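You operate a simulated robot arm through the tools that you are given. There is no shell and no other tool. Be economical: measure what you need, move in short steps, check, and stop when the job is done.

Carry out the task below with a simulated robot arm. There is one attempt and no reset: what you move stays moved.

Task
One charger's socket is dead. Move its plug to the fourth socket and cap the dead one.
Fine: the dead socket's switch off first, the fourth switch on last.

Only the result counts: the job must be done as asked and must still hold three seconds after the hand-in. Knocking over, shifting, dropping, spilling or breaking anything else fails it. A push-on lid holds only when it is set on centred and level and pressed home; a screw cap is set on level and turned clockwise until tight.

Robot
A 7-joint arm with a two-finger parallel gripper on a trunk, on a base that drives. Base frame: it is fixed to the floor where the robot stands at the start and does not move with it; the origin is under the middle of the robot, x ahead of it, y to its left, z up. Units: m, degrees, N and s.
With the tool pointing down near the work surface it reaches from about 0.28 to 0.7 m from the robot's upright axis, wherever it stands. Its first joint turns from -166.0 to 166.0 degrees. Places, roughly: black charger [0.7, 0.1, 0.9]; blue charger [0.7, 0.5, 0.9]; first switch [0.5, 0.6, 0.8]; fourth socket [0.6, 0.3, 0.8]; fourth switch [0.5, 0.3, 0.8]; grey charger [0.7, -0.2, 0.9]; main switch [0.5, 1, 0.9]; reset button [0.5, 0.9, 0.9]; second switch [0.5, 0.5, 0.8]; third switch [0.5, 0.4, 0.8]. Payload 1.57 kg.
The tool frame sits at the grasp point between the pads (the TCP): z along the fingers, y along the line on which they close. The tips reach 0.03 m beyond it. The gripper opens to 0.08 m. The fingers are 0.017 m wide and 0.012 m thick; the gripper's body (0.04 by 0.082 m) begins 0.08 m behind the TCP.
Orientation is told as [roll, pitch, yaw] about the base's x, y, z axes, in that order, counted from this pose: with the fingers straight down and closing along the base's y, the tool's x points along the base's -x, its y along +y and its z along -z.

Tools
- The arm moves only by the tool drive_tool. Its argument "targets" is one flat list of numbers, 7 for each row, row after row: the gripper command, from -1 (shut) to 1 (fully open), values between in proportion, then the shift along the tool's x, y, z in m, then the turn, a rotation vector about the tool's x, y, z in degrees. In form: [grip, dx, dy, dz, ax, ay, az, grip, dx, dy, dz, ax, ay, az, ...]. A call has 1 to 20 rows; each row is the pose to reach, as a shift and turn from the pose commanded when the call began, along the tool's axes at that moment. Each row takes 0.2 s and may step no farther than 0.05 m and 8.6 degrees from the row before; otherwise, or with a gripper value out of range, the whole call is refused. A pose out of reach is approached as far as the arm can. The call stops where the force on the tool passes 60 N (or 10 N more than at its start, if that is more) or the arm is blocked; 0.2 s more then pass. Each finger travels about 0.072 m/s and halts on what it meets, pressing with about 41 N; the grip force reading is that of the motor and also rises with nothing between the fingers. The clock runs only during rows and for 0.2 s after the last one: add rows that repeat a pose to give the fingers time. It gives the time, the measured TCP pose, the force on the tool (base axes), the opening and the grip force at its end, in the units of the frame above (readings bear some noise), with the torque about the TCP (base axes, N m) and any sound that the robot's microphone picked up.
- Cameras (640 x 400 px; columns grow to the right, rows downward): "scene" is now at [-0.0018, 0.1594, 1.5608]; the picture's right is [0.25, -0.97, 0.00], its down [-0.67, -0.18, -0.72] and it looks along [0.70, 0.18, -0.69] (base axes); focal length 262 px, centre (320, 200). "wrist" rides on the gripper at [0.072, -0.007, -0.122] in the tool frame; the picture's right is [0.09, 1.00, 0.00], its down [-0.84, 0.08, -0.54] and it looks along [-0.54, 0.05, 0.84] (tool axes); focal length 238 px, centre (320, 200).
- get_image(camera): a new picture of that camera. It takes no simulated time.
- raise_lower(by): slides the trunk up (or, below 0, down) by that many m; the arm and the scene camera ride with it, the base frame stays. It gives what a move gives, with no picture.
- drive_base(legs): drives the robot by 1 to 6 legs, each [ahead, left, turn to the left] in m, m and degrees, along the robot's own axes; the way and the turn of a leg run together, so that a leg with both is an arc; at most 1.5 m and 180 degrees a leg. The arm and the cameras ride along, it lands a little off, and it stops where it bumps. It gives what a move gives.
- pan_tilt(pan, tilt): turns the head with the scene camera to pan (to the left, within 86 degrees either way) and tilt (down, from -29 to 69), counted from straight ahead of the robot. It gives what a move gives.
- point_at(camera, pixels): there is no depth. For up to 12 entries [column, row, z] of the newest picture of that camera ("zoom" is the newest enlarged one), the place [x, y] in the base frame at which the ray of that pixel passes the height z, good to about 0.002 m. It takes no simulated time.
- inspect(camera, box): a new picture of the part [left, top, right, bottom] of that camera's present view, enlarged. It takes no simulated time.
- finish_job(): hands the job in; it is judged then, once.

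Keep the steps short. Do not move on a guess: measure, check each grasp and each placing, and mend mistakes. In all there are 80 turns and 52 pictures (those below and enlarged ones count). Leave the gripper open and the arm clear of the work at the hand-in unless told otherwise, and finish with a single line.

The tools are called after "Emit:" as a command line: name --argument value ..., lists and objects as JSON in quotes. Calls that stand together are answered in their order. drive_tool: Moves the arm, as the interface text tells. Its arguments: {"type":"object","properties":{"targets":{"type":"array"}},"required":["targets"]} The other tools are called the same way: raise_lower (by) slides the trunk up or down; drive_base (legs) drives the base; pan_tilt (pan, tilt) turns the head that bears the scene camera; get_image (camera) takes a picture; point_at (camera, pixels) gives the place at which the rays of pixels pass given heights; inspect (camera, box) takes an enlarged picture of a part of a camera's view; finish_job () hands the job in.

At the start:

```text
clock: 0.0
position: [0.2229, 0.4276, 1.0958]
ee_rot: [0.0, -0.1, 0.0]
contact_force: [0.4, 0.4, 0.8]
wrist_torque: [-0.03, 0.0, -0.01]
grip_width: 0.0801
gripper_force: 0.1
trunk travel left (down, up): [-0.375, 0.105]
robot x, y, heading: [-0.0024, 0.0003, 0.1]
head pan, tilt: [14.8, 44.0]
```

scene: 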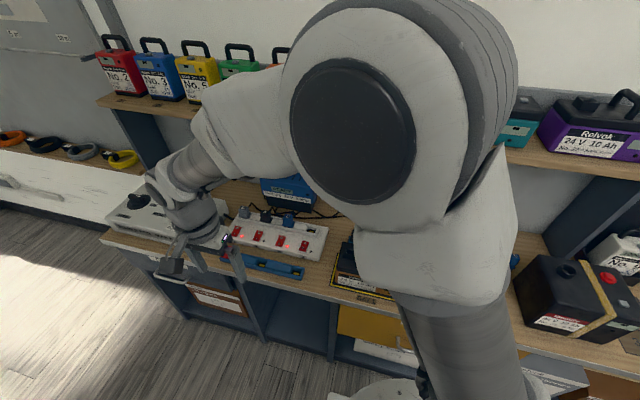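
wrist: 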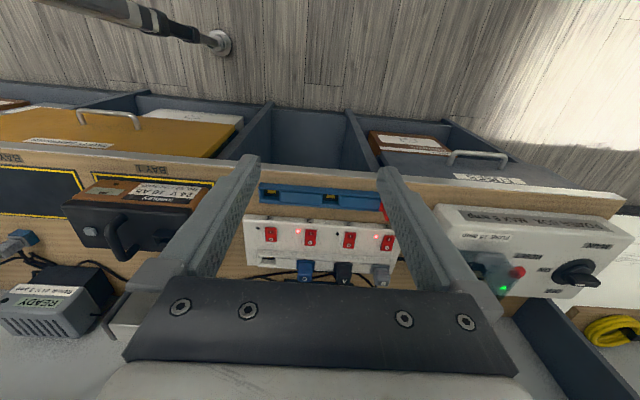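

I start by enlarging the views of the strip and the chargers.

Emit:
inspect --camera "wrist" --box '[230, 170, 410, 290]'

Emit:
inspect --camera "scene" --box '[210, 170, 370, 300]'

Emit:
inspect --camera "wrist" --box '[0, 160, 240, 340]'

```text
3.33 times, centred on (320, 230) of wrist
```

zoom: 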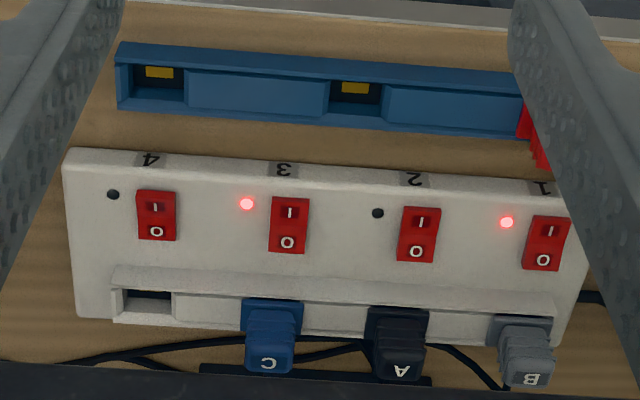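

```text
3.08 times, centred on (290, 235) of scene
```

zoom: 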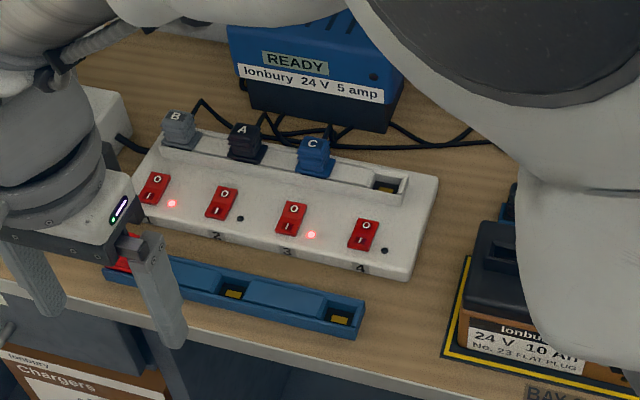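

```text
2.22 times, centred on (120, 250) of wrist
```

zoom: 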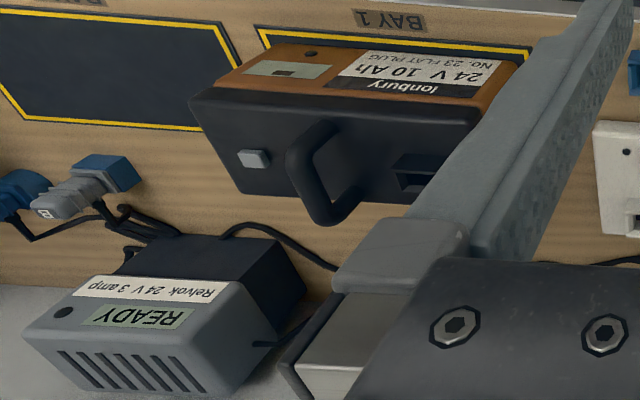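

Sockets 1 (B, grey) and 3 (C, blue) are lit; socket 2 (A, black) and empty socket 4 are dark. The black charger is hidden by the gripper, so I shift the wrist camera right (y −0.25).

Emit:
drive_tool --targets '[1, -0.01, -0.05, 0, 0, 0, 0, 1, -0.02, -0.1, 0, 0, 0, 0, 1, -0.03, -0.15, 0, 0, 0, 0, 1, -0.04, -0.2, 0, 0, 0, 0, 1, -0.04, -0.25, 0, 0, 0, 0]'

Emit:
get_image --camera "wrist"

Emit:
get_image --camera "scene"

```text
refused: row 1 steps farther than a row can; nothing moved
```

```text
46 pictures are left
```

wrist: 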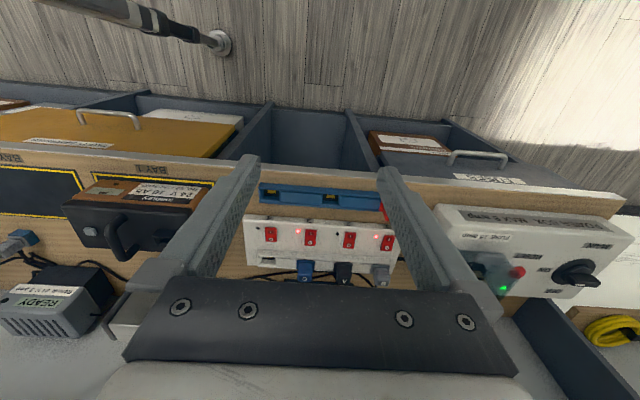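

```text
45 pictures are left
```

scene: 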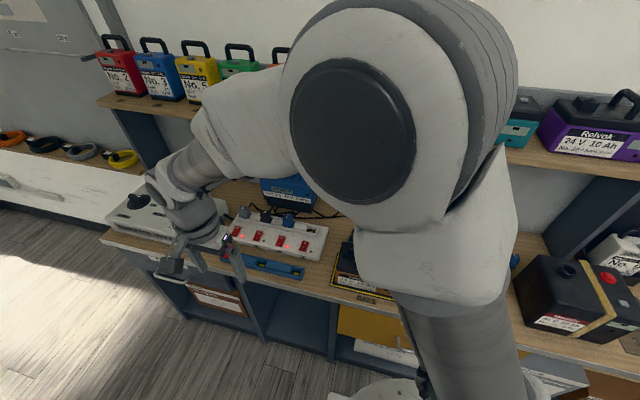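

The step was refused for being slightly too long, so I use smaller steps.

Emit:
drive_tool --targets '[1, -0.01, -0.045, 0, 0, 0, 0, 1, -0.02, -0.09, 0, 0, 0, 0, 1, -0.03, -0.135, 0, 0, 0, 0, 1, -0.04, -0.18, 0, 0, 0, 0, 1, -0.04, -0.225, 0, 0, 0, 0, 1, -0.04, -0.27, 0, 0, 0, 0, 1, -0.04, -0.27, 0, 0, 0, 0]'

```text
clock: 1.6
position: [0.2619, 0.1585, 1.0967]
ee_rot: [0.0, 0.0, 0.0]
contact_force: [0.1, 0.0, 0.3]
wrist_torque: [0.04, -0.01, 0.02]
grip_width: 0.08
gripper_force: 0.1
trunk travel left (down, up): [-0.375, 0.105]
robot x, y, heading: [-0.0054, -0.0013, -0.1]
head pan, tilt: [14.8, 44.0]
```

Emit:
get_image --camera "wrist"

Emit:
get_image --camera "scene"

```text
44 pictures are left
```

wrist: 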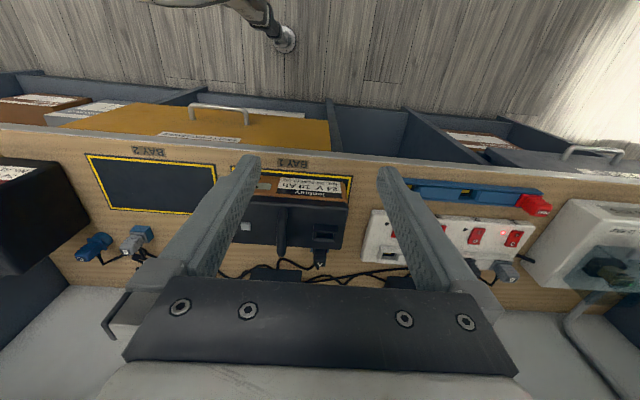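

```text
43 pictures are left
```

scene: 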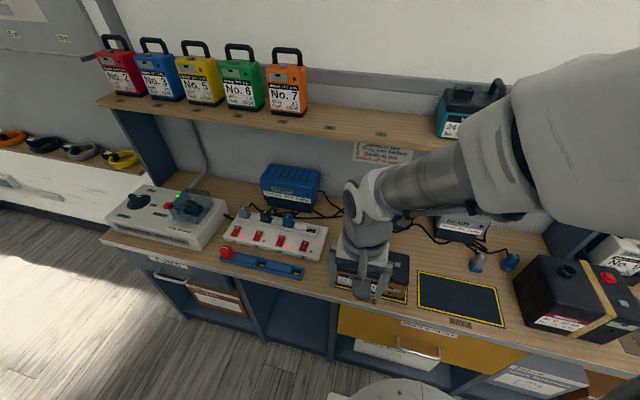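

Emit:
inspect --camera "scene" --box '[200, 150, 344, 290]'

Emit:
inspect --camera "scene" --box '[330, 130, 530, 280]'

Emit:
inspect --camera "wrist" --box '[360, 160, 640, 310]'

```text
2.86 times, centred on (272, 220) of scene
```

zoom: 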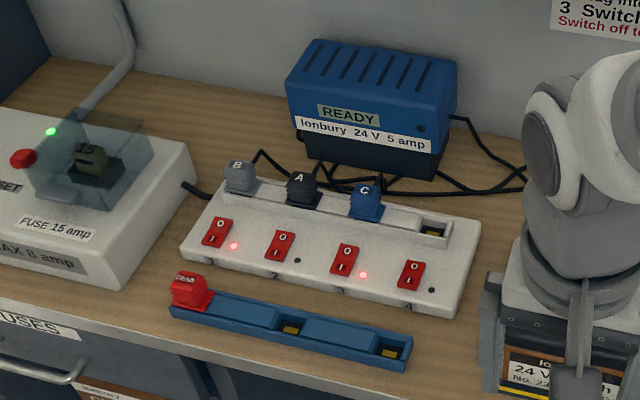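

```text
2.67 times, centred on (430, 205) of scene
```

zoom: 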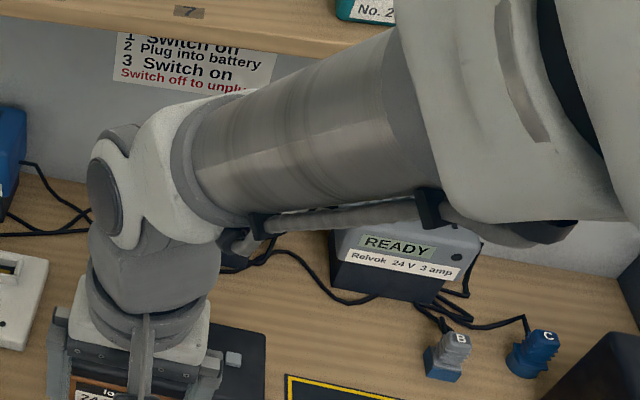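

```text
2.29 times, centred on (500, 235) of wrist
```

zoom: 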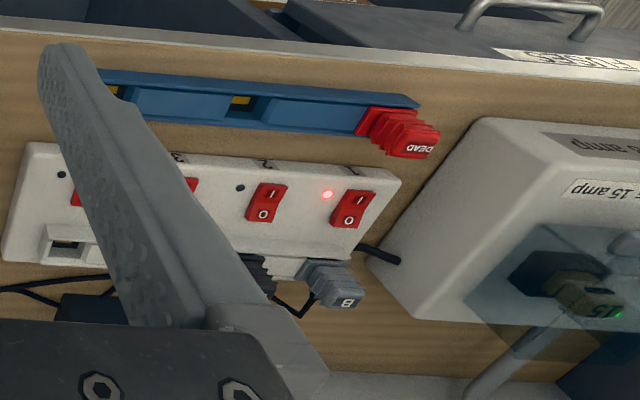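

Emit:
inspect --camera "scene" --box '[222, 200, 322, 262]'

Emit:
inspect --camera "scene" --box '[320, 140, 430, 210]'

```text
6.40 times, centred on (272, 231) of scene
```

zoom: 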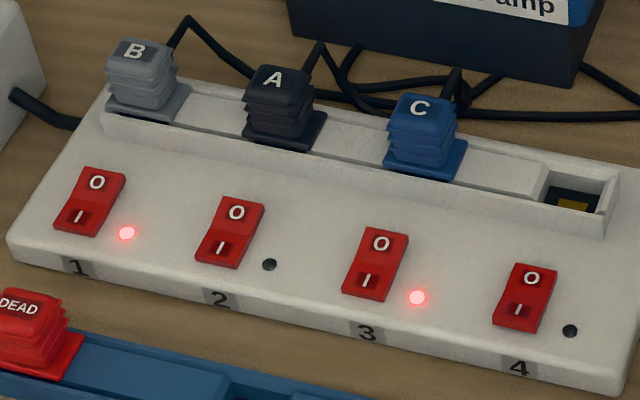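

```text
5.71 times, centred on (375, 175) of scene
```

zoom: 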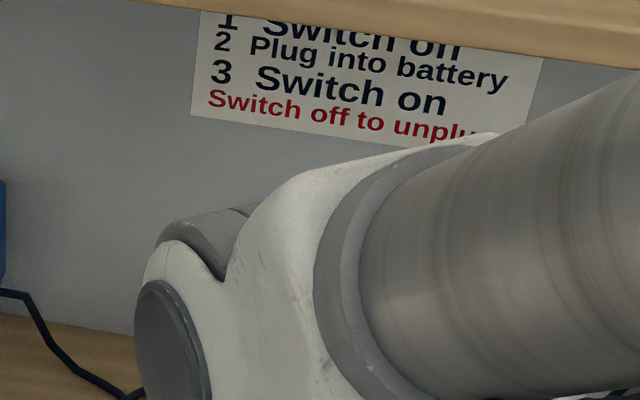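

Switches 1–3 look pressed at I, switch 4 at O; socket 2 (plug A) is on but dark. Now I triangulate heights: scene rays first.

Emit:
point_at --camera "scene" --pixels '[[241.84, 236.16, 0.8], [241.84, 236.16, 0.9], [264.03, 241, 0.8], [264.03, 241, 0.9], [311.06, 251.3, 0.8], [311.06, 251.3, 0.9], [263.7, 211.6, 0.8], [263.7, 211.6, 0.9], [225.1, 247.1, 0.8], [225.1, 247.1, 0.9], [257.9, 236, 0.8], [257.9, 236, 0.9]]'

Emit:
drive_tool --targets '[1, 0, 0.045, 0, 0, 0, 0, 1, 0, 0.09, 0, 0, 0, 0, 1, 0, 0.135, 0, 0, 0, 0, 1, 0, 0.18, 0, 0, 0, 0, 1, 0.0, 0.225, 0, 0, 0, 0, 1, 0, 0.27, 0, 0, 0, 0, 1, 0, 0.3, 0, 0, 0, 0, 1, 0, 0.3, 0, 0, 0, 0]'

Emit:
get_image --camera "wrist"

Emit:
inspect --camera "wrist" --box '[220, 180, 400, 290]'

```text
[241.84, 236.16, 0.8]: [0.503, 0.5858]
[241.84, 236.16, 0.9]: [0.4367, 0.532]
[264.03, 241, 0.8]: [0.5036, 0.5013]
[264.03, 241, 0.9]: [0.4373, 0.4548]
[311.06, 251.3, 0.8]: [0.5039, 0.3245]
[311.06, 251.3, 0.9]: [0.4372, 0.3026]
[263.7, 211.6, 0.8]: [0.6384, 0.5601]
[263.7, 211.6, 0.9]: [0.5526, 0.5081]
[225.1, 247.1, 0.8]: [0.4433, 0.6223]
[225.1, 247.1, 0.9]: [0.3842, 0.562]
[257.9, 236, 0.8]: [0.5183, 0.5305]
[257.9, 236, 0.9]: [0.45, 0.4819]
```

```text
clock: 3.4
position: [0.2632, 0.4603, 1.0946]
ee_rot: [0.0, 0.0, 0.0]
contact_force: [-0.6, -0.5, -0.7]
wrist_torque: [0.03, 0.01, -0.02]
grip_width: 0.0801
gripper_force: 0.1
trunk travel left (down, up): [-0.375, 0.105]
robot x, y, heading: [0.0001, 0.002, 0.2]
head pan, tilt: [14.8, 44.0]
```

```text
37 pictures are left
```

wrist: 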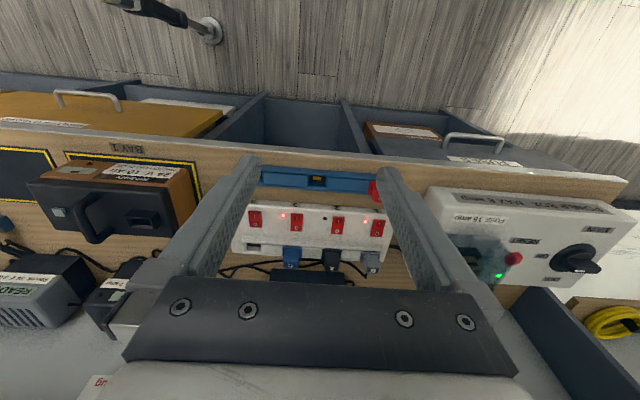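

```text
3.56 times, centred on (310, 235) of wrist
```

zoom: 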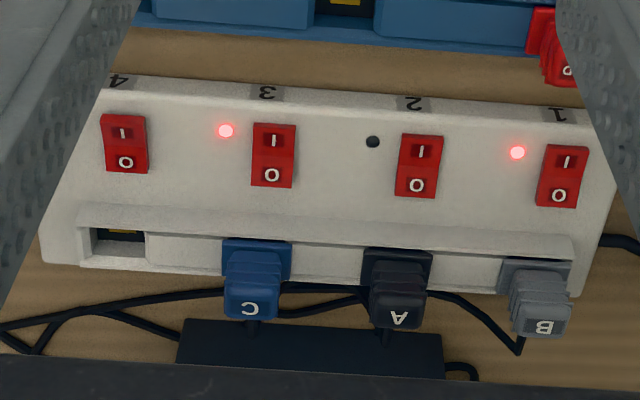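

Emit:
point_at --camera "zoom" --pixels '[[517, 152, 0.8], [517, 152, 0.9], [372, 142, 0.8], [372, 142, 0.9], [399, 319, 0.8], [399, 319, 0.9], [419, 167, 0.8], [419, 167, 0.9], [118, 243, 0.8], [118, 243, 0.85], [225, 131, 0.8], [124, 146, 0.8]]'

Emit:
inspect --camera "wrist" --box '[0, 230, 160, 340]'

Emit:
inspect --camera "wrist" --box '[420, 180, 640, 310]'

```text
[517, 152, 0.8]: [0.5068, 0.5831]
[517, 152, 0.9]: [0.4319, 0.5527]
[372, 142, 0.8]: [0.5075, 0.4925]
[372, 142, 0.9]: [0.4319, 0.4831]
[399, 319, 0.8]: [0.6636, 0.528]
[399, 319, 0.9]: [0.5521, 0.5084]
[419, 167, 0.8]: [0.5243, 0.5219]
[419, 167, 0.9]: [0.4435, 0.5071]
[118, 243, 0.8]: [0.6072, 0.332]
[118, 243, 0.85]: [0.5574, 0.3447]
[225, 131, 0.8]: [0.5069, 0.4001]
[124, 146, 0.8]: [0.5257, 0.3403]
```

```text
3.64 times, centred on (80, 285) of wrist
```

zoom: 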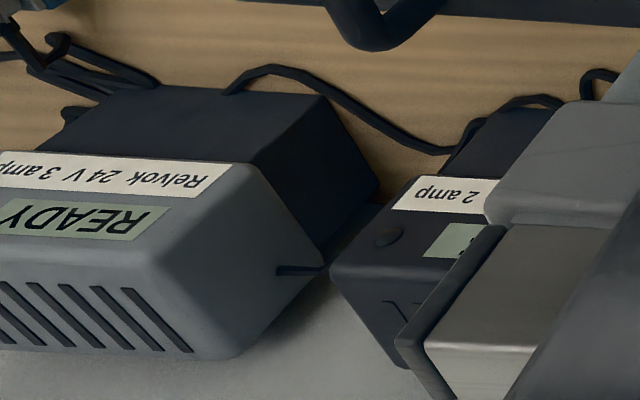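

```text
2.91 times, centred on (530, 245) of wrist
```

zoom: 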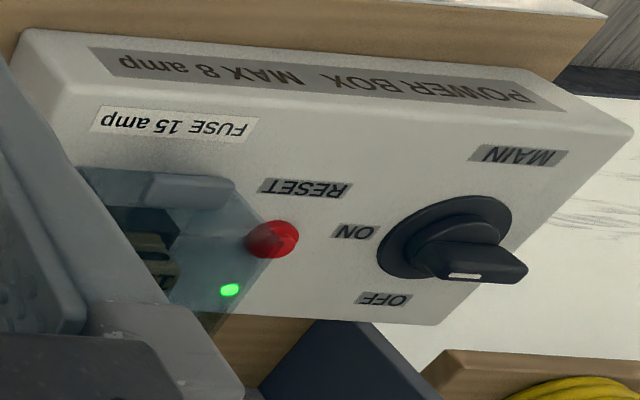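

Charger A (2 amp) display isn't READY. Plug A's top is near (0.553, 0.509, 0.90). Next I triangulate the flange and channel corners to learn the tilt.

Emit:
point_at --camera "scene" --pixels '[[259.8, 220.5, 0.8], [259.8, 220.5, 0.9], [270.9, 223.2, 0.8], [270.9, 223.2, 0.9], [316.2, 236.8, 0.8], [316.2, 236.8, 0.9], [318.1, 261.5, 0.8], [318.1, 261.5, 0.76], [311.8, 231, 0.8], [311.8, 231, 0.85]]'

Emit:
point_at --camera "wrist" --pixels '[[341.5, 249.6, 0.8], [341.5, 249.6, 0.9], [322.1, 248.5, 0.8], [322.1, 248.5, 0.9], [242.5, 237.0, 0.8], [242.5, 237.0, 0.9]]'

```text
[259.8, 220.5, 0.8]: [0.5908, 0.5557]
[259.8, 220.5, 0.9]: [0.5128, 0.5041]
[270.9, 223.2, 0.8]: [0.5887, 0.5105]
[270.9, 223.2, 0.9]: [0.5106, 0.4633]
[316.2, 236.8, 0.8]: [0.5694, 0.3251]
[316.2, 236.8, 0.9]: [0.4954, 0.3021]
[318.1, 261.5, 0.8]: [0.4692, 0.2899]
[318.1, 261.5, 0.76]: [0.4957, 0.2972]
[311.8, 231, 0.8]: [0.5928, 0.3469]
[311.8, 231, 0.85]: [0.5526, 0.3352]
```

```text
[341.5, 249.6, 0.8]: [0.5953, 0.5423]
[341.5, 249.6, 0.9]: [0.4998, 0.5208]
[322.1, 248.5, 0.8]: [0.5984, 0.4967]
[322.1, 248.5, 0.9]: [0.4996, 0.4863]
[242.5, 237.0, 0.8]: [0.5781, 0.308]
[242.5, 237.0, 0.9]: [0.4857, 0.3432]
```

I want a side profile of the strip to learn the slope: turn the tool 90° and look along +y from the right of the strip, staying high.

Emit:
drive_tool --targets '[1, -0.02, -0.025, 0, 0, 0, -8.2, 1, -0.04, -0.05, 0, 0, 0, -16.4, 1, -0.06, -0.075, 0, 0, 0, -24.6, 1, -0.08, -0.1, 0, 0, 0, -32.8, 1, -0.1, -0.125, 0, 0, 0, -41, 1, -0.12, -0.15, 0, 0, 0, -49.2, 1, -0.14, -0.175, 0, 0, 0, -57.4, 1, -0.16, -0.2, 0, 0, 0, -65.6, 1, -0.18, -0.225, 0, 0, 0, -73.8, 1, -0.2, -0.25, 0, 0, 0, -82, 1, -0.22, -0.275, 0, 0, 0, -90, 1, -0.22, -0.275, 0, 0, 0, -90]'

Emit:
drive_tool --targets '[1, 0, 0, 0, 0, -8, 0, 1, 0, 0, 0, 0, -16, 0, 1, 0, 0, 0, 0, -24, 0, 1, 0, 0, 0.03, 0, -30, 0, 1, 0, 0, 0.06, 0, -30, 0, 1, 0, 0, 0.06, 0, -30, 0]'

Emit:
get_image --camera "wrist"

```text
clock: 6.0
position: [0.4832, 0.1837, 1.0943]
ee_rot: [0.1, 0.0, 90.1]
contact_force: [-0.2, 0.3, -0.1]
wrist_torque: [0.0, -0.01, 0.02]
grip_width: 0.0798
gripper_force: 0.1
trunk travel left (down, up): [-0.375, 0.105]
robot x, y, heading: [0.0006, -0.0018, -0.1]
head pan, tilt: [14.8, 44.0]
```

```text
clock: 7.4
position: [0.4832, 0.1826, 1.0363]
ee_rot: [0.0, -30.0, 90.0]
contact_force: [0.4, 0.3, 0.2]
wrist_torque: [0.0, 0.02, 0.0]
grip_width: 0.0798
gripper_force: 0.1
trunk travel left (down, up): [-0.375, 0.105]
robot x, y, heading: [0.001, -0.0003, 0.4]
head pan, tilt: [14.8, 44.0]
```

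```text
33 pictures are left
```

wrist: 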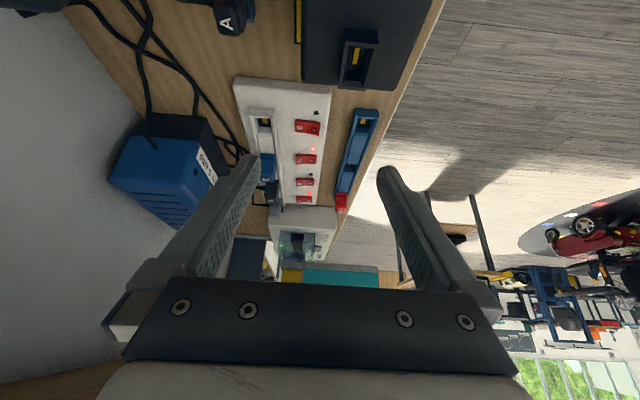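

Emit:
inspect --camera "wrist" --box '[225, 70, 385, 220]'

```text
2.67 times, centred on (305, 145) of wrist
```

zoom: 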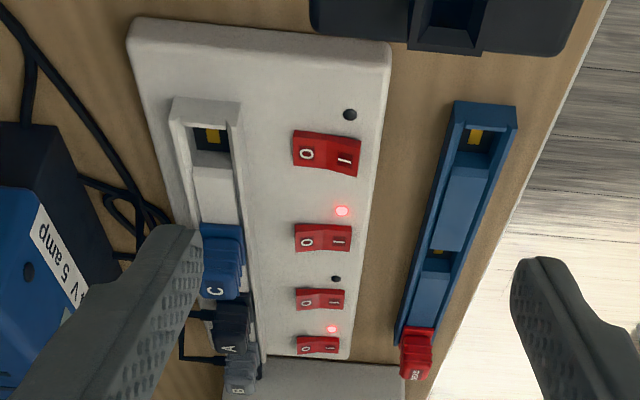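

Emit:
inspect --camera "wrist" --box '[255, 80, 325, 215]'

Emit:
inspect --camera "scene" --box '[250, 195, 330, 250]'

```text
2.96 times, centred on (290, 148) of wrist
```

zoom: 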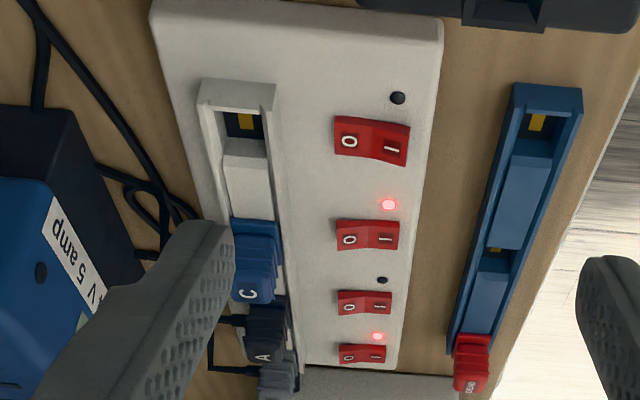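

```text
7.27 times, centred on (290, 222) of scene
```

zoom: 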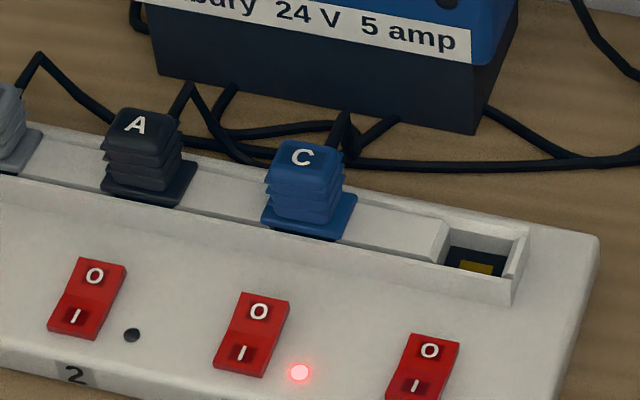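

Emit:
point_at --camera "scene" --pixels '[[287.5, 216.1, 0.8], [287.5, 216.1, 0.9], [292.3, 227.8, 0.8], [292.3, 227.8, 0.9], [295.1, 221.6, 0.8], [295.1, 221.6, 0.9], [287.1, 245.7, 0.8], [287.1, 245.7, 0.9], [316.1, 233.7, 0.8], [316.1, 233.7, 0.9], [318.9, 225.6, 0.8], [318.9, 225.6, 0.9]]'

Emit:
point_at --camera "wrist" --pixels '[[265.0, 179.2, 0.8], [265.0, 179.2, 0.9], [275.8, 155.3, 0.8], [275.8, 155.3, 0.9], [260, 153.9, 0.8], [260, 153.9, 0.9], [312.9, 148.8, 0.8], [312.9, 148.8, 0.9], [275.2, 108.7, 0.8], [275.2, 108.7, 0.9], [249.5, 107.7, 0.8], [249.5, 107.7, 0.9]]'

```text
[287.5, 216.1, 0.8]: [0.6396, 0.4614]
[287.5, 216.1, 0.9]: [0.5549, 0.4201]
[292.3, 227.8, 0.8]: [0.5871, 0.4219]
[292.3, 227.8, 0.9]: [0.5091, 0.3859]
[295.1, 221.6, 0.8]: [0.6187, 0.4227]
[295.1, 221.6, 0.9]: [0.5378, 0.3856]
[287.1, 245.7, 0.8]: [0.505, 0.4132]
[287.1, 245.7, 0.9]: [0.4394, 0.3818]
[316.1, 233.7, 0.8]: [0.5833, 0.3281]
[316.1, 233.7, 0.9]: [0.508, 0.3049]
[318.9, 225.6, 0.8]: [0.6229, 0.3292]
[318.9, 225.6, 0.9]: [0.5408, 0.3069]
```

```text
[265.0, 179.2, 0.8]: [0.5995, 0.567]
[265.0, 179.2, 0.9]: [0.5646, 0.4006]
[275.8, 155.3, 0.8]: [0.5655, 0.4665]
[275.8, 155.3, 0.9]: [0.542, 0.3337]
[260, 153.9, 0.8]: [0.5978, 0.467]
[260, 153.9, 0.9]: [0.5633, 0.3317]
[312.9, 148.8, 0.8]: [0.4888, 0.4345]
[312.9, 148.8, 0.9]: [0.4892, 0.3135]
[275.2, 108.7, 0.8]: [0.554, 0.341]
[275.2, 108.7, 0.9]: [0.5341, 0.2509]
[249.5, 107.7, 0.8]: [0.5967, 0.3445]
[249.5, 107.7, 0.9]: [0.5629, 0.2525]
```

Plugs stand upright: C flange spans x .552–.582, centre (.567, .426), flange top z≈.846, plug top z≈.885; pitch ≈.085, switch 2 at ≈(.499, .517). I turn the tool back to the default orientation near the strip for a close top view.

Emit:
drive_tool --targets '[1, 0, 0, 0, 0, 8, 0, 1, 0, 0, 0, 0, 16, 0, 1, 0, 0, 0, 0, 24, 0, 1, 0, 0, 0, 0, 30, 0, 1, 0, 0, 0, 0, 30, 0]'

Emit:
drive_tool --targets '[1, -0.024, 0.003, 0, 0, 0, 8.2, 1, -0.048, 0.006, 0, 0, 0, 16.4, 1, -0.072, 0.009, 0, 0, 0, 24.6, 1, -0.096, 0.012, 0, 0, 0, 32.8, 1, -0.12, 0.015, 0, 0, 0, 41, 1, -0.144, 0.018, 0, 0, 0, 49.2, 1, -0.168, 0.021, 0, 0, 0, 57.4, 1, -0.192, 0.024, 0, 0, 0, 65.6, 1, -0.216, 0.027, 0, 0, 0, 73.8, 1, -0.24, 0.03, 0, 0, 0, 82, 1, -0.267, 0.033, 0, 0, 0, 90, 1, -0.267, 0.033, 0, 0, 0, 90]'

Emit:
get_image --camera "wrist"

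```text
clock: 8.6
position: [0.4835, 0.1819, 1.0361]
ee_rot: [0.1, 0.1, 90.1]
contact_force: [0.1, 0.3, -0.3]
wrist_torque: [-0.01, -0.01, 0.03]
grip_width: 0.08
gripper_force: 0.1
trunk travel left (down, up): [-0.375, 0.105]
robot x, y, heading: [0.0003, -0.0035, -0.1]
head pan, tilt: [14.8, 44.0]
```

```text
clock: 11.2
position: [0.4507, 0.4518, 1.0351]
ee_rot: [0.0, 0.1, -0.1]
contact_force: [0.3, 0.2, -0.1]
wrist_torque: [0.03, -0.05, 0.0]
grip_width: 0.0801
gripper_force: 0.0
trunk travel left (down, up): [-0.375, 0.105]
robot x, y, heading: [0.0033, 0.0001, -0.1]
head pan, tilt: [14.8, 44.0]
```

```text
29 pictures are left
```

wrist: 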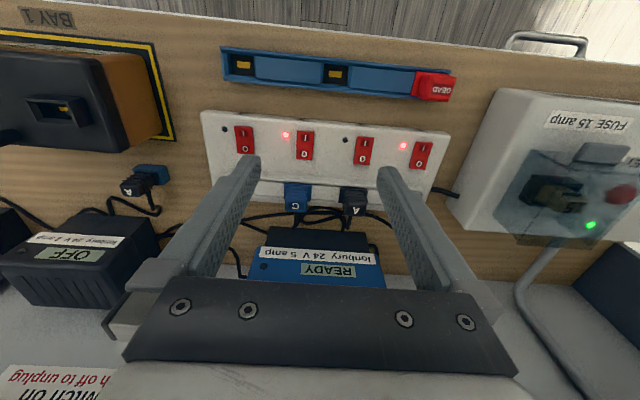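

The black charger reads OFF, so socket 2 is confirmed dead. I zoom in for precise positions.

Emit:
inspect --camera "wrist" --box '[270, 60, 470, 220]'

```text
2.50 times, centred on (370, 140) of wrist
```

zoom: 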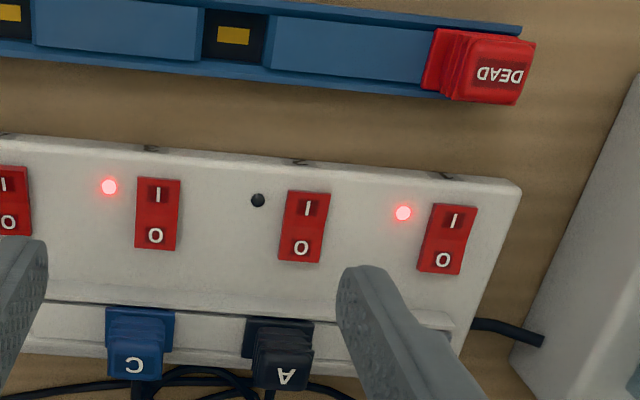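

Emit:
point_at --camera "zoom" --pixels '[[302, 248, 0.83], [304, 227, 0.83], [286, 375, 0.885], [134, 365, 0.885], [106, 310, 0.846], [175, 312, 0.846], [243, 320, 0.846], [313, 322, 0.846], [500, 75, 0.83], [500, 75, 0.8], [258, 200, 0.824], [109, 187, 0.824]]'

Emit:
inspect --camera "scene" --box '[205, 200, 305, 270]'

```text
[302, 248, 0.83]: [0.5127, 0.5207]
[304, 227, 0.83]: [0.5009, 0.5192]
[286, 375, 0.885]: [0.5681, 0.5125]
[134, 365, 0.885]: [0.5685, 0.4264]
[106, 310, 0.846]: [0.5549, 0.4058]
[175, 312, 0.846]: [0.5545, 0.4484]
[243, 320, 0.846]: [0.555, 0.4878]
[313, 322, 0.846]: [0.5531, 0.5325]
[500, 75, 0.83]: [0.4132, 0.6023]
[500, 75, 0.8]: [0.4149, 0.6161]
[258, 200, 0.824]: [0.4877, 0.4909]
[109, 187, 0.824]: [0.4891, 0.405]
```

```text
5.71 times, centred on (255, 235) of scene
```

zoom: 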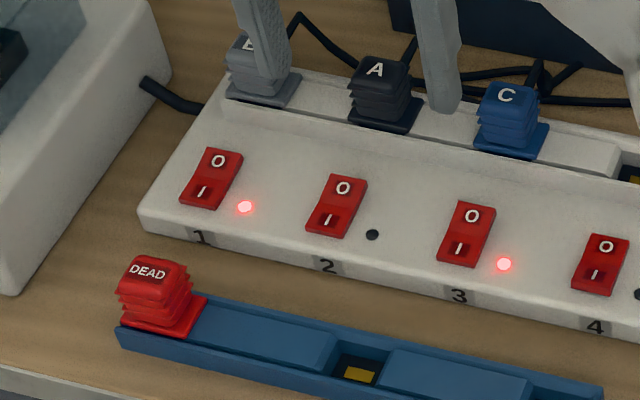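

Positions agree: plug A centre (.5685, .512), C (.5685, .427), so socket 4 ≈ (.5685, .342). Switch 2's O end is at (.513, .519). I close the fingers and hover above it.

Emit:
drive_tool --targets '[-1, -0.02, 0.02, 0.02, 0, 0, 0, -1, -0.04, 0.045, 0.04, 0, 0, 0, -1, -0.063, 0.067, 0.06, 0, 0, 0, -1, -0.063, 0.067, 0.1, 0, 0, 0, -1, -0.063, 0.067, 0.14, 0, 0, 0, -1, -0.063, 0.067, 0.15, 0, 0, 0, -1, -0.063, 0.067, 0.15, 0, 0, 0]'

Emit:
inspect --camera "wrist" --box '[220, 20, 420, 220]'

```text
clock: 12.8
position: [0.5012, 0.506, 0.8895]
ee_rot: [0.0, 0.0, 0.0]
contact_force: [-0.3, 0.7, 0.5]
wrist_torque: [0.0, 0.03, 0.0]
grip_width: 0.0003
gripper_force: 21.4
out of reach, approached as far as the arm can: row 3, 4, 5, 6, 7
trunk travel left (down, up): [-0.375, 0.105]
robot x, y, heading: [-0.0007, -0.0017, 0.2]
head pan, tilt: [14.8, 44.0]
```

```text
2.00 times, centred on (320, 120) of wrist
```

zoom: 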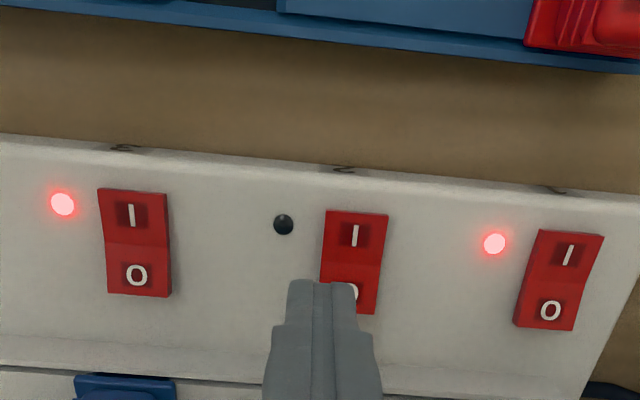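

The arm is at its reach limit (0.71 m). I retract it upward and to the right, then drive the base 0.40 m left so the work lies straight ahead.

Emit:
drive_tool --targets '[-1, 0.012, 0.013, -0.04, 0, 0, 0, -1, 0.02, 0.013, -0.08, 0, 0, 0, -1, 0.04, 0.013, -0.12, 0, 0, 0, -1, 0.06, -0.02, -0.15, 0, 0, 0, -1, 0.08, -0.06, -0.16, 0, 0, 0, -1, 0.1, -0.1, -0.16, 0, 0, 0, -1, 0.12, -0.14, -0.16, 0, 0, 0, -1, 0.14, -0.18, -0.16, 0, 0, 0, -1, 0.15, -0.22, -0.16, 0, 0, 0, -1, 0.15, -0.26, -0.16, 0, 0, 0, -1, 0.15, -0.3, -0.16, 0, 0, 0, -1, 0.15, -0.34, -0.16, 0, 0, 0, -1, 0.15, -0.38, -0.16, 0, 0, 0, -1, 0.15, -0.38, -0.16, 0, 0, 0]'

Emit:
drive_base --legs '[[0, 0.4, 0]]'

Emit:
get_image --camera "scene"

```text
clock: 15.8
position: [0.3549, 0.1274, 1.0489]
ee_rot: [0.0, 0.0, -0.1]
contact_force: [0.9, -0.5, -0.1]
wrist_torque: [0.01, 0.0, -0.01]
grip_width: 0.0
gripper_force: 21.1
trunk travel left (down, up): [-0.375, 0.105]
robot x, y, heading: [-0.0013, 0.0002, -0.0]
head pan, tilt: [14.8, 44.0]
```

```text
clock: 19.4
position: [0.3579, 0.523, 1.0479]
ee_rot: [0.1, -0.1, -0.8]
contact_force: [0.0, -0.3, 0.3]
wrist_torque: [0.01, -0.02, 0.0]
grip_width: 0.0
gripper_force: 21.2
trunk travel left (down, up): [-0.375, 0.105]
robot x, y, heading: [-0.0005, 0.4006, -1.0]
head pan, tilt: [14.8, 44.0]
```

```text
25 pictures are left
```

scene: 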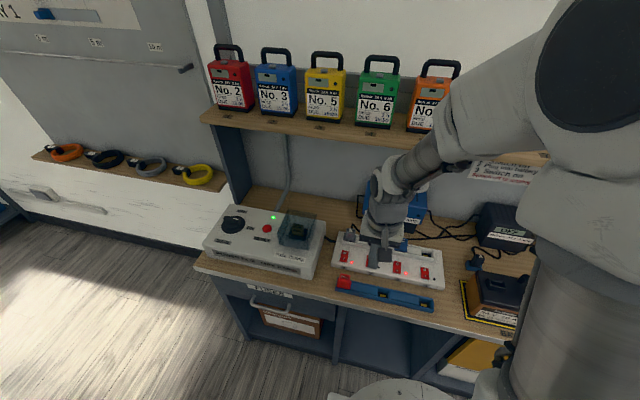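

Now I hover over switch 2's O end, correcting the −0.8° yaw.

Emit:
drive_tool --targets '[-1, -0.04, 0, 0, 0, 0, -0.8, -1, -0.08, -0.001, 0.02, 0, 0, -0.8, -1, -0.12, -0.002, 0.06, 0, 0, -0.8, -1, -0.155, -0.002, 0.09, 0, 0, -0.8, -1, -0.155, -0.002, 0.13, 0, 0, -0.8, -1, -0.155, -0.002, 0.16, 0, 0, -0.8, -1, -0.155, -0.002, 0.16, 0, 0, -0.8]'

Emit:
inspect --camera "wrist" --box '[220, 20, 420, 220]'

```text
refused: row 3 steps farther than a row can; nothing moved
```

```text
2.00 times, centred on (320, 120) of wrist
```

zoom: 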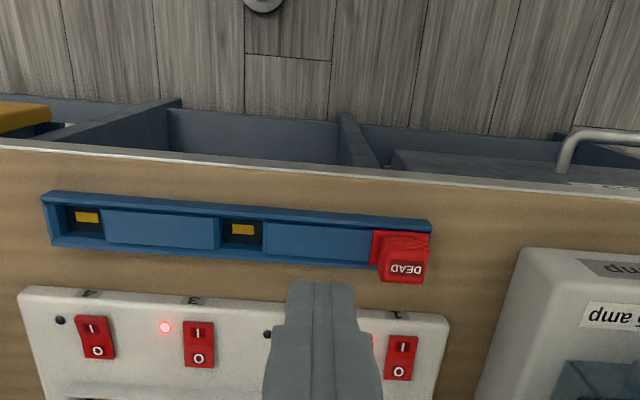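

Emit:
drive_tool --targets '[-1, -0.04, 0, 0, 0, 0, -0.8, -1, -0.08, -0.001, 0.01, 0, 0, -0.8, -1, -0.12, -0.002, 0.03, 0, 0, -0.8, -1, -0.155, -0.002, 0.06, 0, 0, -0.8, -1, -0.155, -0.002, 0.1, 0, 0, -0.8, -1, -0.155, -0.002, 0.14, 0, 0, -0.8, -1, -0.155, -0.002, 0.16, 0, 0, -0.8, -1, -0.155, -0.002, 0.16, 0, 0, -0.8]'

Emit:
inspect --camera "wrist" --box '[220, 20, 420, 220]'

```text
clock: 21.2
position: [0.5141, 0.5219, 0.8887]
ee_rot: [0.0, -0.1, 0.1]
contact_force: [-0.5, -0.4, -0.1]
wrist_torque: [-0.04, -0.03, 0.0]
grip_width: 0.0
gripper_force: 21.1
trunk travel left (down, up): [-0.375, 0.105]
robot x, y, heading: [0.0039, 0.4001, -0.8]
head pan, tilt: [14.8, 44.0]
```

```text
2.00 times, centred on (320, 120) of wrist
```

zoom: 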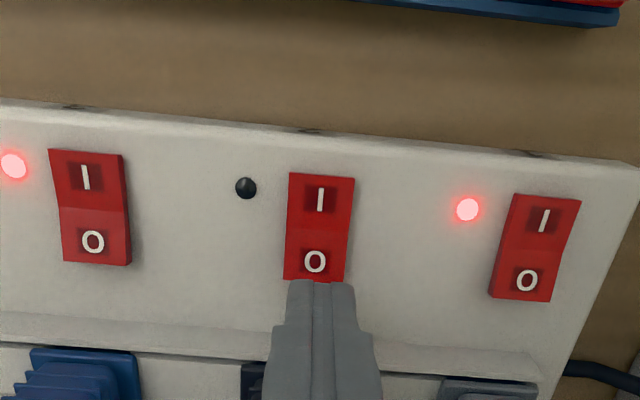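

Emit:
point_at --camera "zoom" --pixels '[[316, 261, 0.832], [318, 228, 0.832], [286, 278, 0.83], [345, 283, 0.83], [322, 282, 0.86]]'

```text
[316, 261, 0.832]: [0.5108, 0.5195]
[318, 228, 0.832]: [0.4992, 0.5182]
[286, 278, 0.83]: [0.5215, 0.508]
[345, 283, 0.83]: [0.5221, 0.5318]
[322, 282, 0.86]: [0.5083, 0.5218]
```

Fingers line up with the O end. I press down in small steps.

Emit:
drive_tool --targets '[-1, 0, -0.003, 0.008, 0, 0, 0, -1, 0, -0.003, 0.014, 0, 0, 0, -1, 0, -0.003, 0.018, 0, 0, 0, -1, 0, -0.003, 0.022, 0, 0, 0, -1, 0, -0.003, 0.025, 0, 0, 0, -1, 0, -0.003, 0.028, 0, 0, 0]'

```text
clock: 22.6
position: [0.5132, 0.5169, 0.8603]
ee_rot: [0.0, 0.0, 0.0]
contact_force: [0.1, 1.2, 2.1]
wrist_torque: [-0.01, 0.03, -0.01]
grip_width: 0.0
gripper_force: 21.4
trunk travel left (down, up): [-0.375, 0.105]
robot x, y, heading: [0.0026, 0.4041, -0.9]
head pan, tilt: [14.8, 44.0]
```

Only about 2 N so far at tip z≈.830; I press further in 2 mm steps.

Emit:
drive_tool --targets '[-1, 0, 0, 0.002, 0, 0, 0, -1, 0, 0, 0.004, 0, 0, 0, -1, 0, 0, 0.006, 0, 0, 0, -1, 0, 0, 0.008, 0, 0, 0]'

```text
clock: 23.5
position: [0.5158, 0.5172, 0.8608]
ee_rot: [0.2, -0.7, 0.1]
contact_force: [-5.8, -1.2, 29.5]
wrist_torque: [-0.03, 0.37, 0.0]
grip_width: 0.0
gripper_force: 21.1
trunk travel left (down, up): [-0.375, 0.105]
robot x, y, heading: [0.0006, 0.401, -0.6]
head pan, tilt: [14.8, 44.0]
stopped in row 4: the force on the tool passed its limit at 64 N (the readings are from after the stop); the commanded pose is now the measured one
```

Force reached 64 N. I lift and check the switch.

Emit:
drive_tool --targets '[-1, 0.0, 0, -0.01, 0, 0, 0, -1, 0.0, 0, -0.03, 0, 0.7, 0, -1, 0.0, 0, -0.06, 0, 0.7, 0, -1, 0.0, 0, -0.06, 0, 0.7, 0]'

Emit:
inspect --camera "wrist" --box '[220, 60, 420, 220]'

```text
clock: 24.5
position: [0.5147, 0.5167, 0.9166]
ee_rot: [0.1, 0.4, 0.0]
contact_force: [-0.4, 0.8, -0.2]
wrist_torque: [0.01, -0.02, 0.04]
grip_width: 0.0001
gripper_force: 21.5
trunk travel left (down, up): [-0.375, 0.105]
robot x, y, heading: [0.0014, 0.4038, -0.8]
head pan, tilt: [14.8, 44.0]
```

```text
2.50 times, centred on (320, 140) of wrist
```

zoom: 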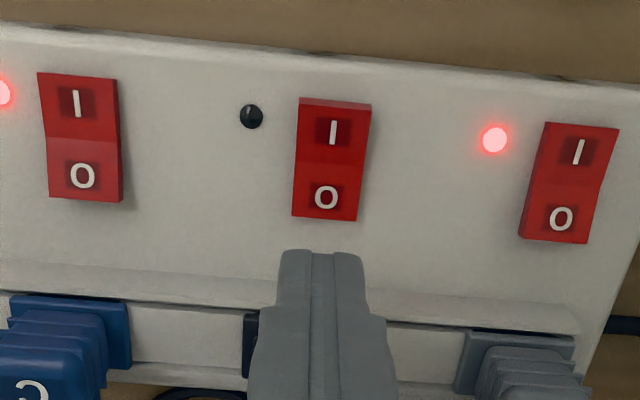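

Switch 2 has flipped: its I end is now raised like switch 4. Next I open and hover over plug A.

Emit:
drive_tool --targets '[-1, -0.01, -0.002, -0.03, 0, -0.35, 0, 0, -0.03, -0.004, -0.04, 0, -0.35, 0, 1, -0.054, -0.005, -0.04, 0, -0.35, 0, 1, -0.054, -0.005, -0.04, 0, -0.35, 0, 1, -0.054, -0.005, -0.04, 0, -0.35, 0]'

Emit:
get_image --camera "wrist"

```text
clock: 25.7
position: [0.5683, 0.5121, 0.9572]
ee_rot: [0.1, 0.1, 0.1]
contact_force: [0.4, 0.0, -0.2]
wrist_torque: [-0.03, -0.03, -0.03]
grip_width: 0.08
gripper_force: 0.0
trunk travel left (down, up): [-0.375, 0.105]
robot x, y, heading: [0.0059, 0.4011, -1.0]
head pan, tilt: [14.8, 44.0]
```

```text
21 pictures are left
```

wrist: 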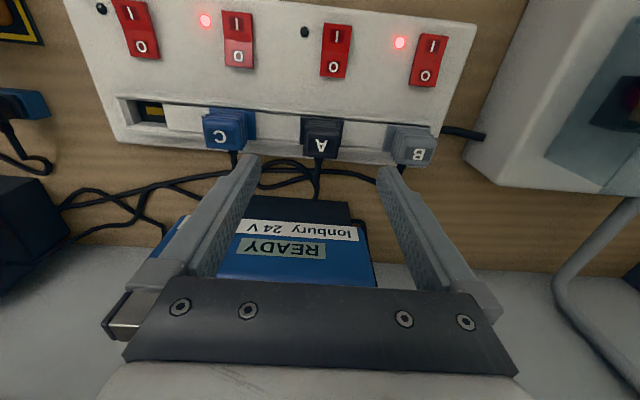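

Emit:
inspect --camera "wrist" --box '[100, 80, 350, 180]'

Emit:
point_at --camera "wrist" --pixels '[[320, 145, 0.885], [220, 140, 0.885], [416, 153, 0.885], [301, 120, 0.846], [344, 121, 0.846]]'

```text
2.56 times, centred on (225, 130) of wrist
```

zoom: 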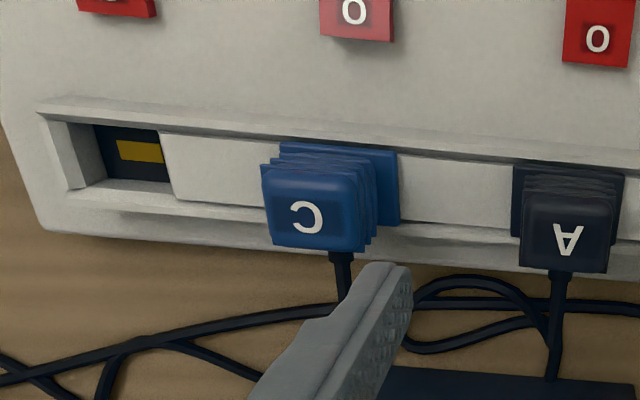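

```text
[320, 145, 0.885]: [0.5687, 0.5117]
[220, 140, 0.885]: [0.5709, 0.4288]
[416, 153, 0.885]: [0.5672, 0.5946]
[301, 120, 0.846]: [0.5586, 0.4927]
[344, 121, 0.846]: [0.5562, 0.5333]
```

Plug A's top is at (.5687, .5117), directly under the tool. I descend to z≈.880, leaving the tips just above the flange.

Emit:
drive_tool --targets '[1, 0, 0, 0.03, 0, 0, 0, 1, 0, 0, 0.055, 0, 0, 0, 1, 0, 0, 0.07, 0, 0, 0, 1, 0, 0, 0.076, 0, 0, 0, 1, 0, 0, 0.076, 0, 0, 0]'

Emit:
point_at --camera "zoom" --pixels '[[68, 122, 0.84], [163, 131, 0.84], [82, 188, 0.84], [175, 202, 0.84], [278, 142, 0.846], [397, 152, 0.846], [400, 222, 0.846], [140, 150, 0.82]]'

```text
clock: 26.9
position: [0.5686, 0.5129, 0.8809]
ee_rot: [0.1, -0.1, -0.1]
contact_force: [0.1, 0.3, 0.4]
wrist_torque: [-0.01, 0.01, -0.02]
grip_width: 0.0801
gripper_force: 0.1
trunk travel left (down, up): [-0.375, 0.105]
robot x, y, heading: [0.0025, 0.4045, -0.8]
head pan, tilt: [14.8, 44.0]
```

```text
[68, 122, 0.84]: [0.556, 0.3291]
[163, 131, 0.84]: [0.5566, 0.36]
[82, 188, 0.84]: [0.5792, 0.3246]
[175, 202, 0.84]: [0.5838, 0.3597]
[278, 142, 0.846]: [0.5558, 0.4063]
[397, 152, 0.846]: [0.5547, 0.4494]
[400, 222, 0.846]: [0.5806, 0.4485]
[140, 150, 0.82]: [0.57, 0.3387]
```

Now I close on plug A.

Emit:
drive_tool --targets '[0, 0, 0, 0, 0, 0, 0, -1, 0, 0, 0, 0, 0, 0, -1, 0, 0, 0, 0, 0, 0, -1, 0, 0, 0, 0, 0, 0, -1, 0, 0, 0, 0, 0, 0]'

```text
clock: 28.1
position: [0.568, 0.5131, 0.8818]
ee_rot: [0.1, 0.1, -0.1]
contact_force: [-0.3, 0.2, -0.1]
wrist_torque: [0.0, 0.0, -0.02]
grip_width: 0.0291
gripper_force: 39.0
trunk travel left (down, up): [-0.375, 0.105]
robot x, y, heading: [-0.0011, 0.3991, -1.0]
head pan, tilt: [14.8, 44.0]
```

Gripped at 29 mm and 39 N. I pull straight up in small steps.

Emit:
drive_tool --targets '[-1, 0, 0, -0.004, 0, 0, 0, -1, 0, 0, -0.008, 0, 0, 0, -1, 0, 0, -0.012, 0, 0, 0, -1, 0, 0, -0.018, 0, 0, 0, -1, 0, 0, -0.026, 0, 0, 0, -1, 0, 0, -0.035, 0, 0, 0, -1, 0, 0, -0.035, 0, 0, 0]'

Emit:
inspect --camera "wrist" --box '[200, 60, 440, 210]'

```text
clock: 29.7
position: [0.5689, 0.5126, 0.9169]
ee_rot: [0.0, 0.0, 0.0]
contact_force: [-0.3, -0.3, -0.5]
wrist_torque: [0.01, 0.0, -0.03]
grip_width: 0.029
gripper_force: 38.5
trunk travel left (down, up): [-0.375, 0.105]
robot x, y, heading: [0.0021, 0.4031, -0.8]
head pan, tilt: [14.8, 44.0]
```

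```text
2.67 times, centred on (320, 135) of wrist
```

zoom: 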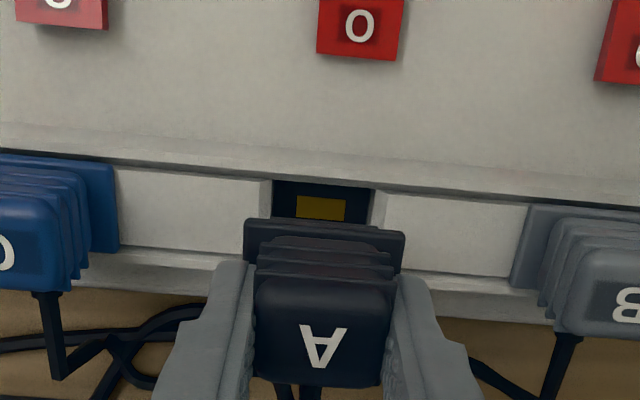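

The plug is out, its gold contact visible below. I measure socket 2's opening, then lift clear of plug C's top.

Emit:
point_at --camera "zoom" --pixels '[[273, 183, 0.84], [372, 190, 0.84], [118, 170, 0.846], [528, 206, 0.846], [323, 205, 0.82]]'

Emit:
drive_tool --targets '[-1, 0, 0, -0.03, 0, 0, 0, -1, 0, 0, -0.06, 0, 0, 0, -1, 0, 0, -0.08, 0, 0, 0, -1, 0, -0.04, -0.08, 0, 0, 0, -1, 0, -0.08, -0.08, 0, 0, 0, -1, 0, -0.12, -0.08, 0, 0, 0, -1, 0, -0.12, -0.08, 0, 0, 0]'

Emit:
get_image --camera "wrist"

```text
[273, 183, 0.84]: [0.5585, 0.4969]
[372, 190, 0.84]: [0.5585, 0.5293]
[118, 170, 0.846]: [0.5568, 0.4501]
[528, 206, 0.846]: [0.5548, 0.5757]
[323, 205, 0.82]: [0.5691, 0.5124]
```

```text
clock: 31.3
position: [0.5711, 0.3955, 0.9971]
ee_rot: [0.1, 0.0, 0.1]
contact_force: [-1.1, -0.4, 0.4]
wrist_torque: [-0.01, -0.01, 0.0]
grip_width: 0.0291
gripper_force: 39.1
trunk travel left (down, up): [-0.375, 0.105]
robot x, y, heading: [-0.0006, 0.4022, -0.8]
head pan, tilt: [14.8, 44.0]
```

```text
18 pictures are left
```

wrist: 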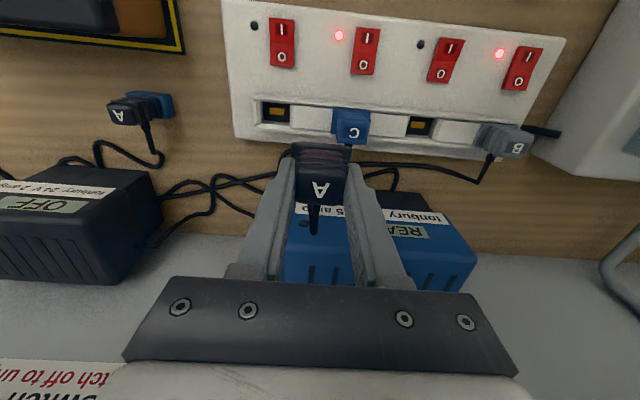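

Emit:
inspect --camera "wrist" --box '[230, 80, 470, 180]'

```text
2.67 times, centred on (350, 130) of wrist
```

zoom: 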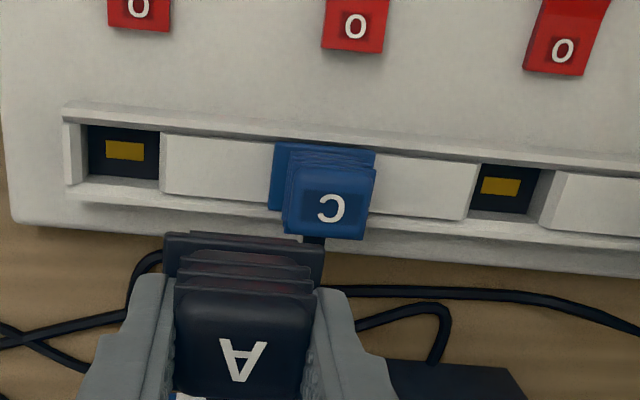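

Emit:
point_at --camera "zoom" --pixels '[[125, 150, 0.82], [501, 185, 0.82], [88, 126, 0.84], [161, 134, 0.84], [478, 165, 0.84], [556, 172, 0.84], [275, 143, 0.846], [376, 152, 0.846], [62, 103, 0.842]]'

```text
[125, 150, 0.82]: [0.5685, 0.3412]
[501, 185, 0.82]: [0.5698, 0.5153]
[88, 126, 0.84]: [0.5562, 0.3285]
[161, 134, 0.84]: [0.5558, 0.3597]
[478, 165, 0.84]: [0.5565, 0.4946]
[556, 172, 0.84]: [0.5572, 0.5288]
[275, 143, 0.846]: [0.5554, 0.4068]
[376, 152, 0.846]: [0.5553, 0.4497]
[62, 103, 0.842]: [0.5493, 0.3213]
```

Gold contacts confirm socket 4 is 0.170 m right of socket 2. I move the last 0.05 m and descend to about 25 mm above seating.

Emit:
drive_tool --targets '[-1, 0, -0.025, 0, 0, 0, 0, -1, 0, -0.05, 0, 0, 0, 0, -1, 0, -0.05, 0.04, 0, 0, 0, -1, 0, -0.05, 0.075, 0, 0, 0, -1, 0, -0.05, 0.085, 0, 0, 0, -1, 0, -0.05, 0.085, 0, 0, 0]'

Emit:
inspect --camera "wrist" --box '[200, 60, 440, 210]'

```text
clock: 32.7
position: [0.569, 0.3433, 0.91]
ee_rot: [0.1, 0.1, 0.1]
contact_force: [-0.1, 0.1, -2.3]
wrist_torque: [0.0, 0.0, -0.02]
grip_width: 0.029
gripper_force: 38.8
trunk travel left (down, up): [-0.375, 0.105]
robot x, y, heading: [0.0029, 0.3995, -0.8]
head pan, tilt: [14.8, 44.0]
```

```text
2.67 times, centred on (320, 135) of wrist
```

zoom: 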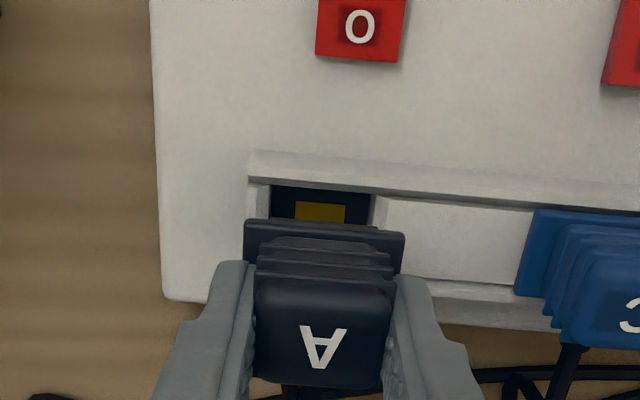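

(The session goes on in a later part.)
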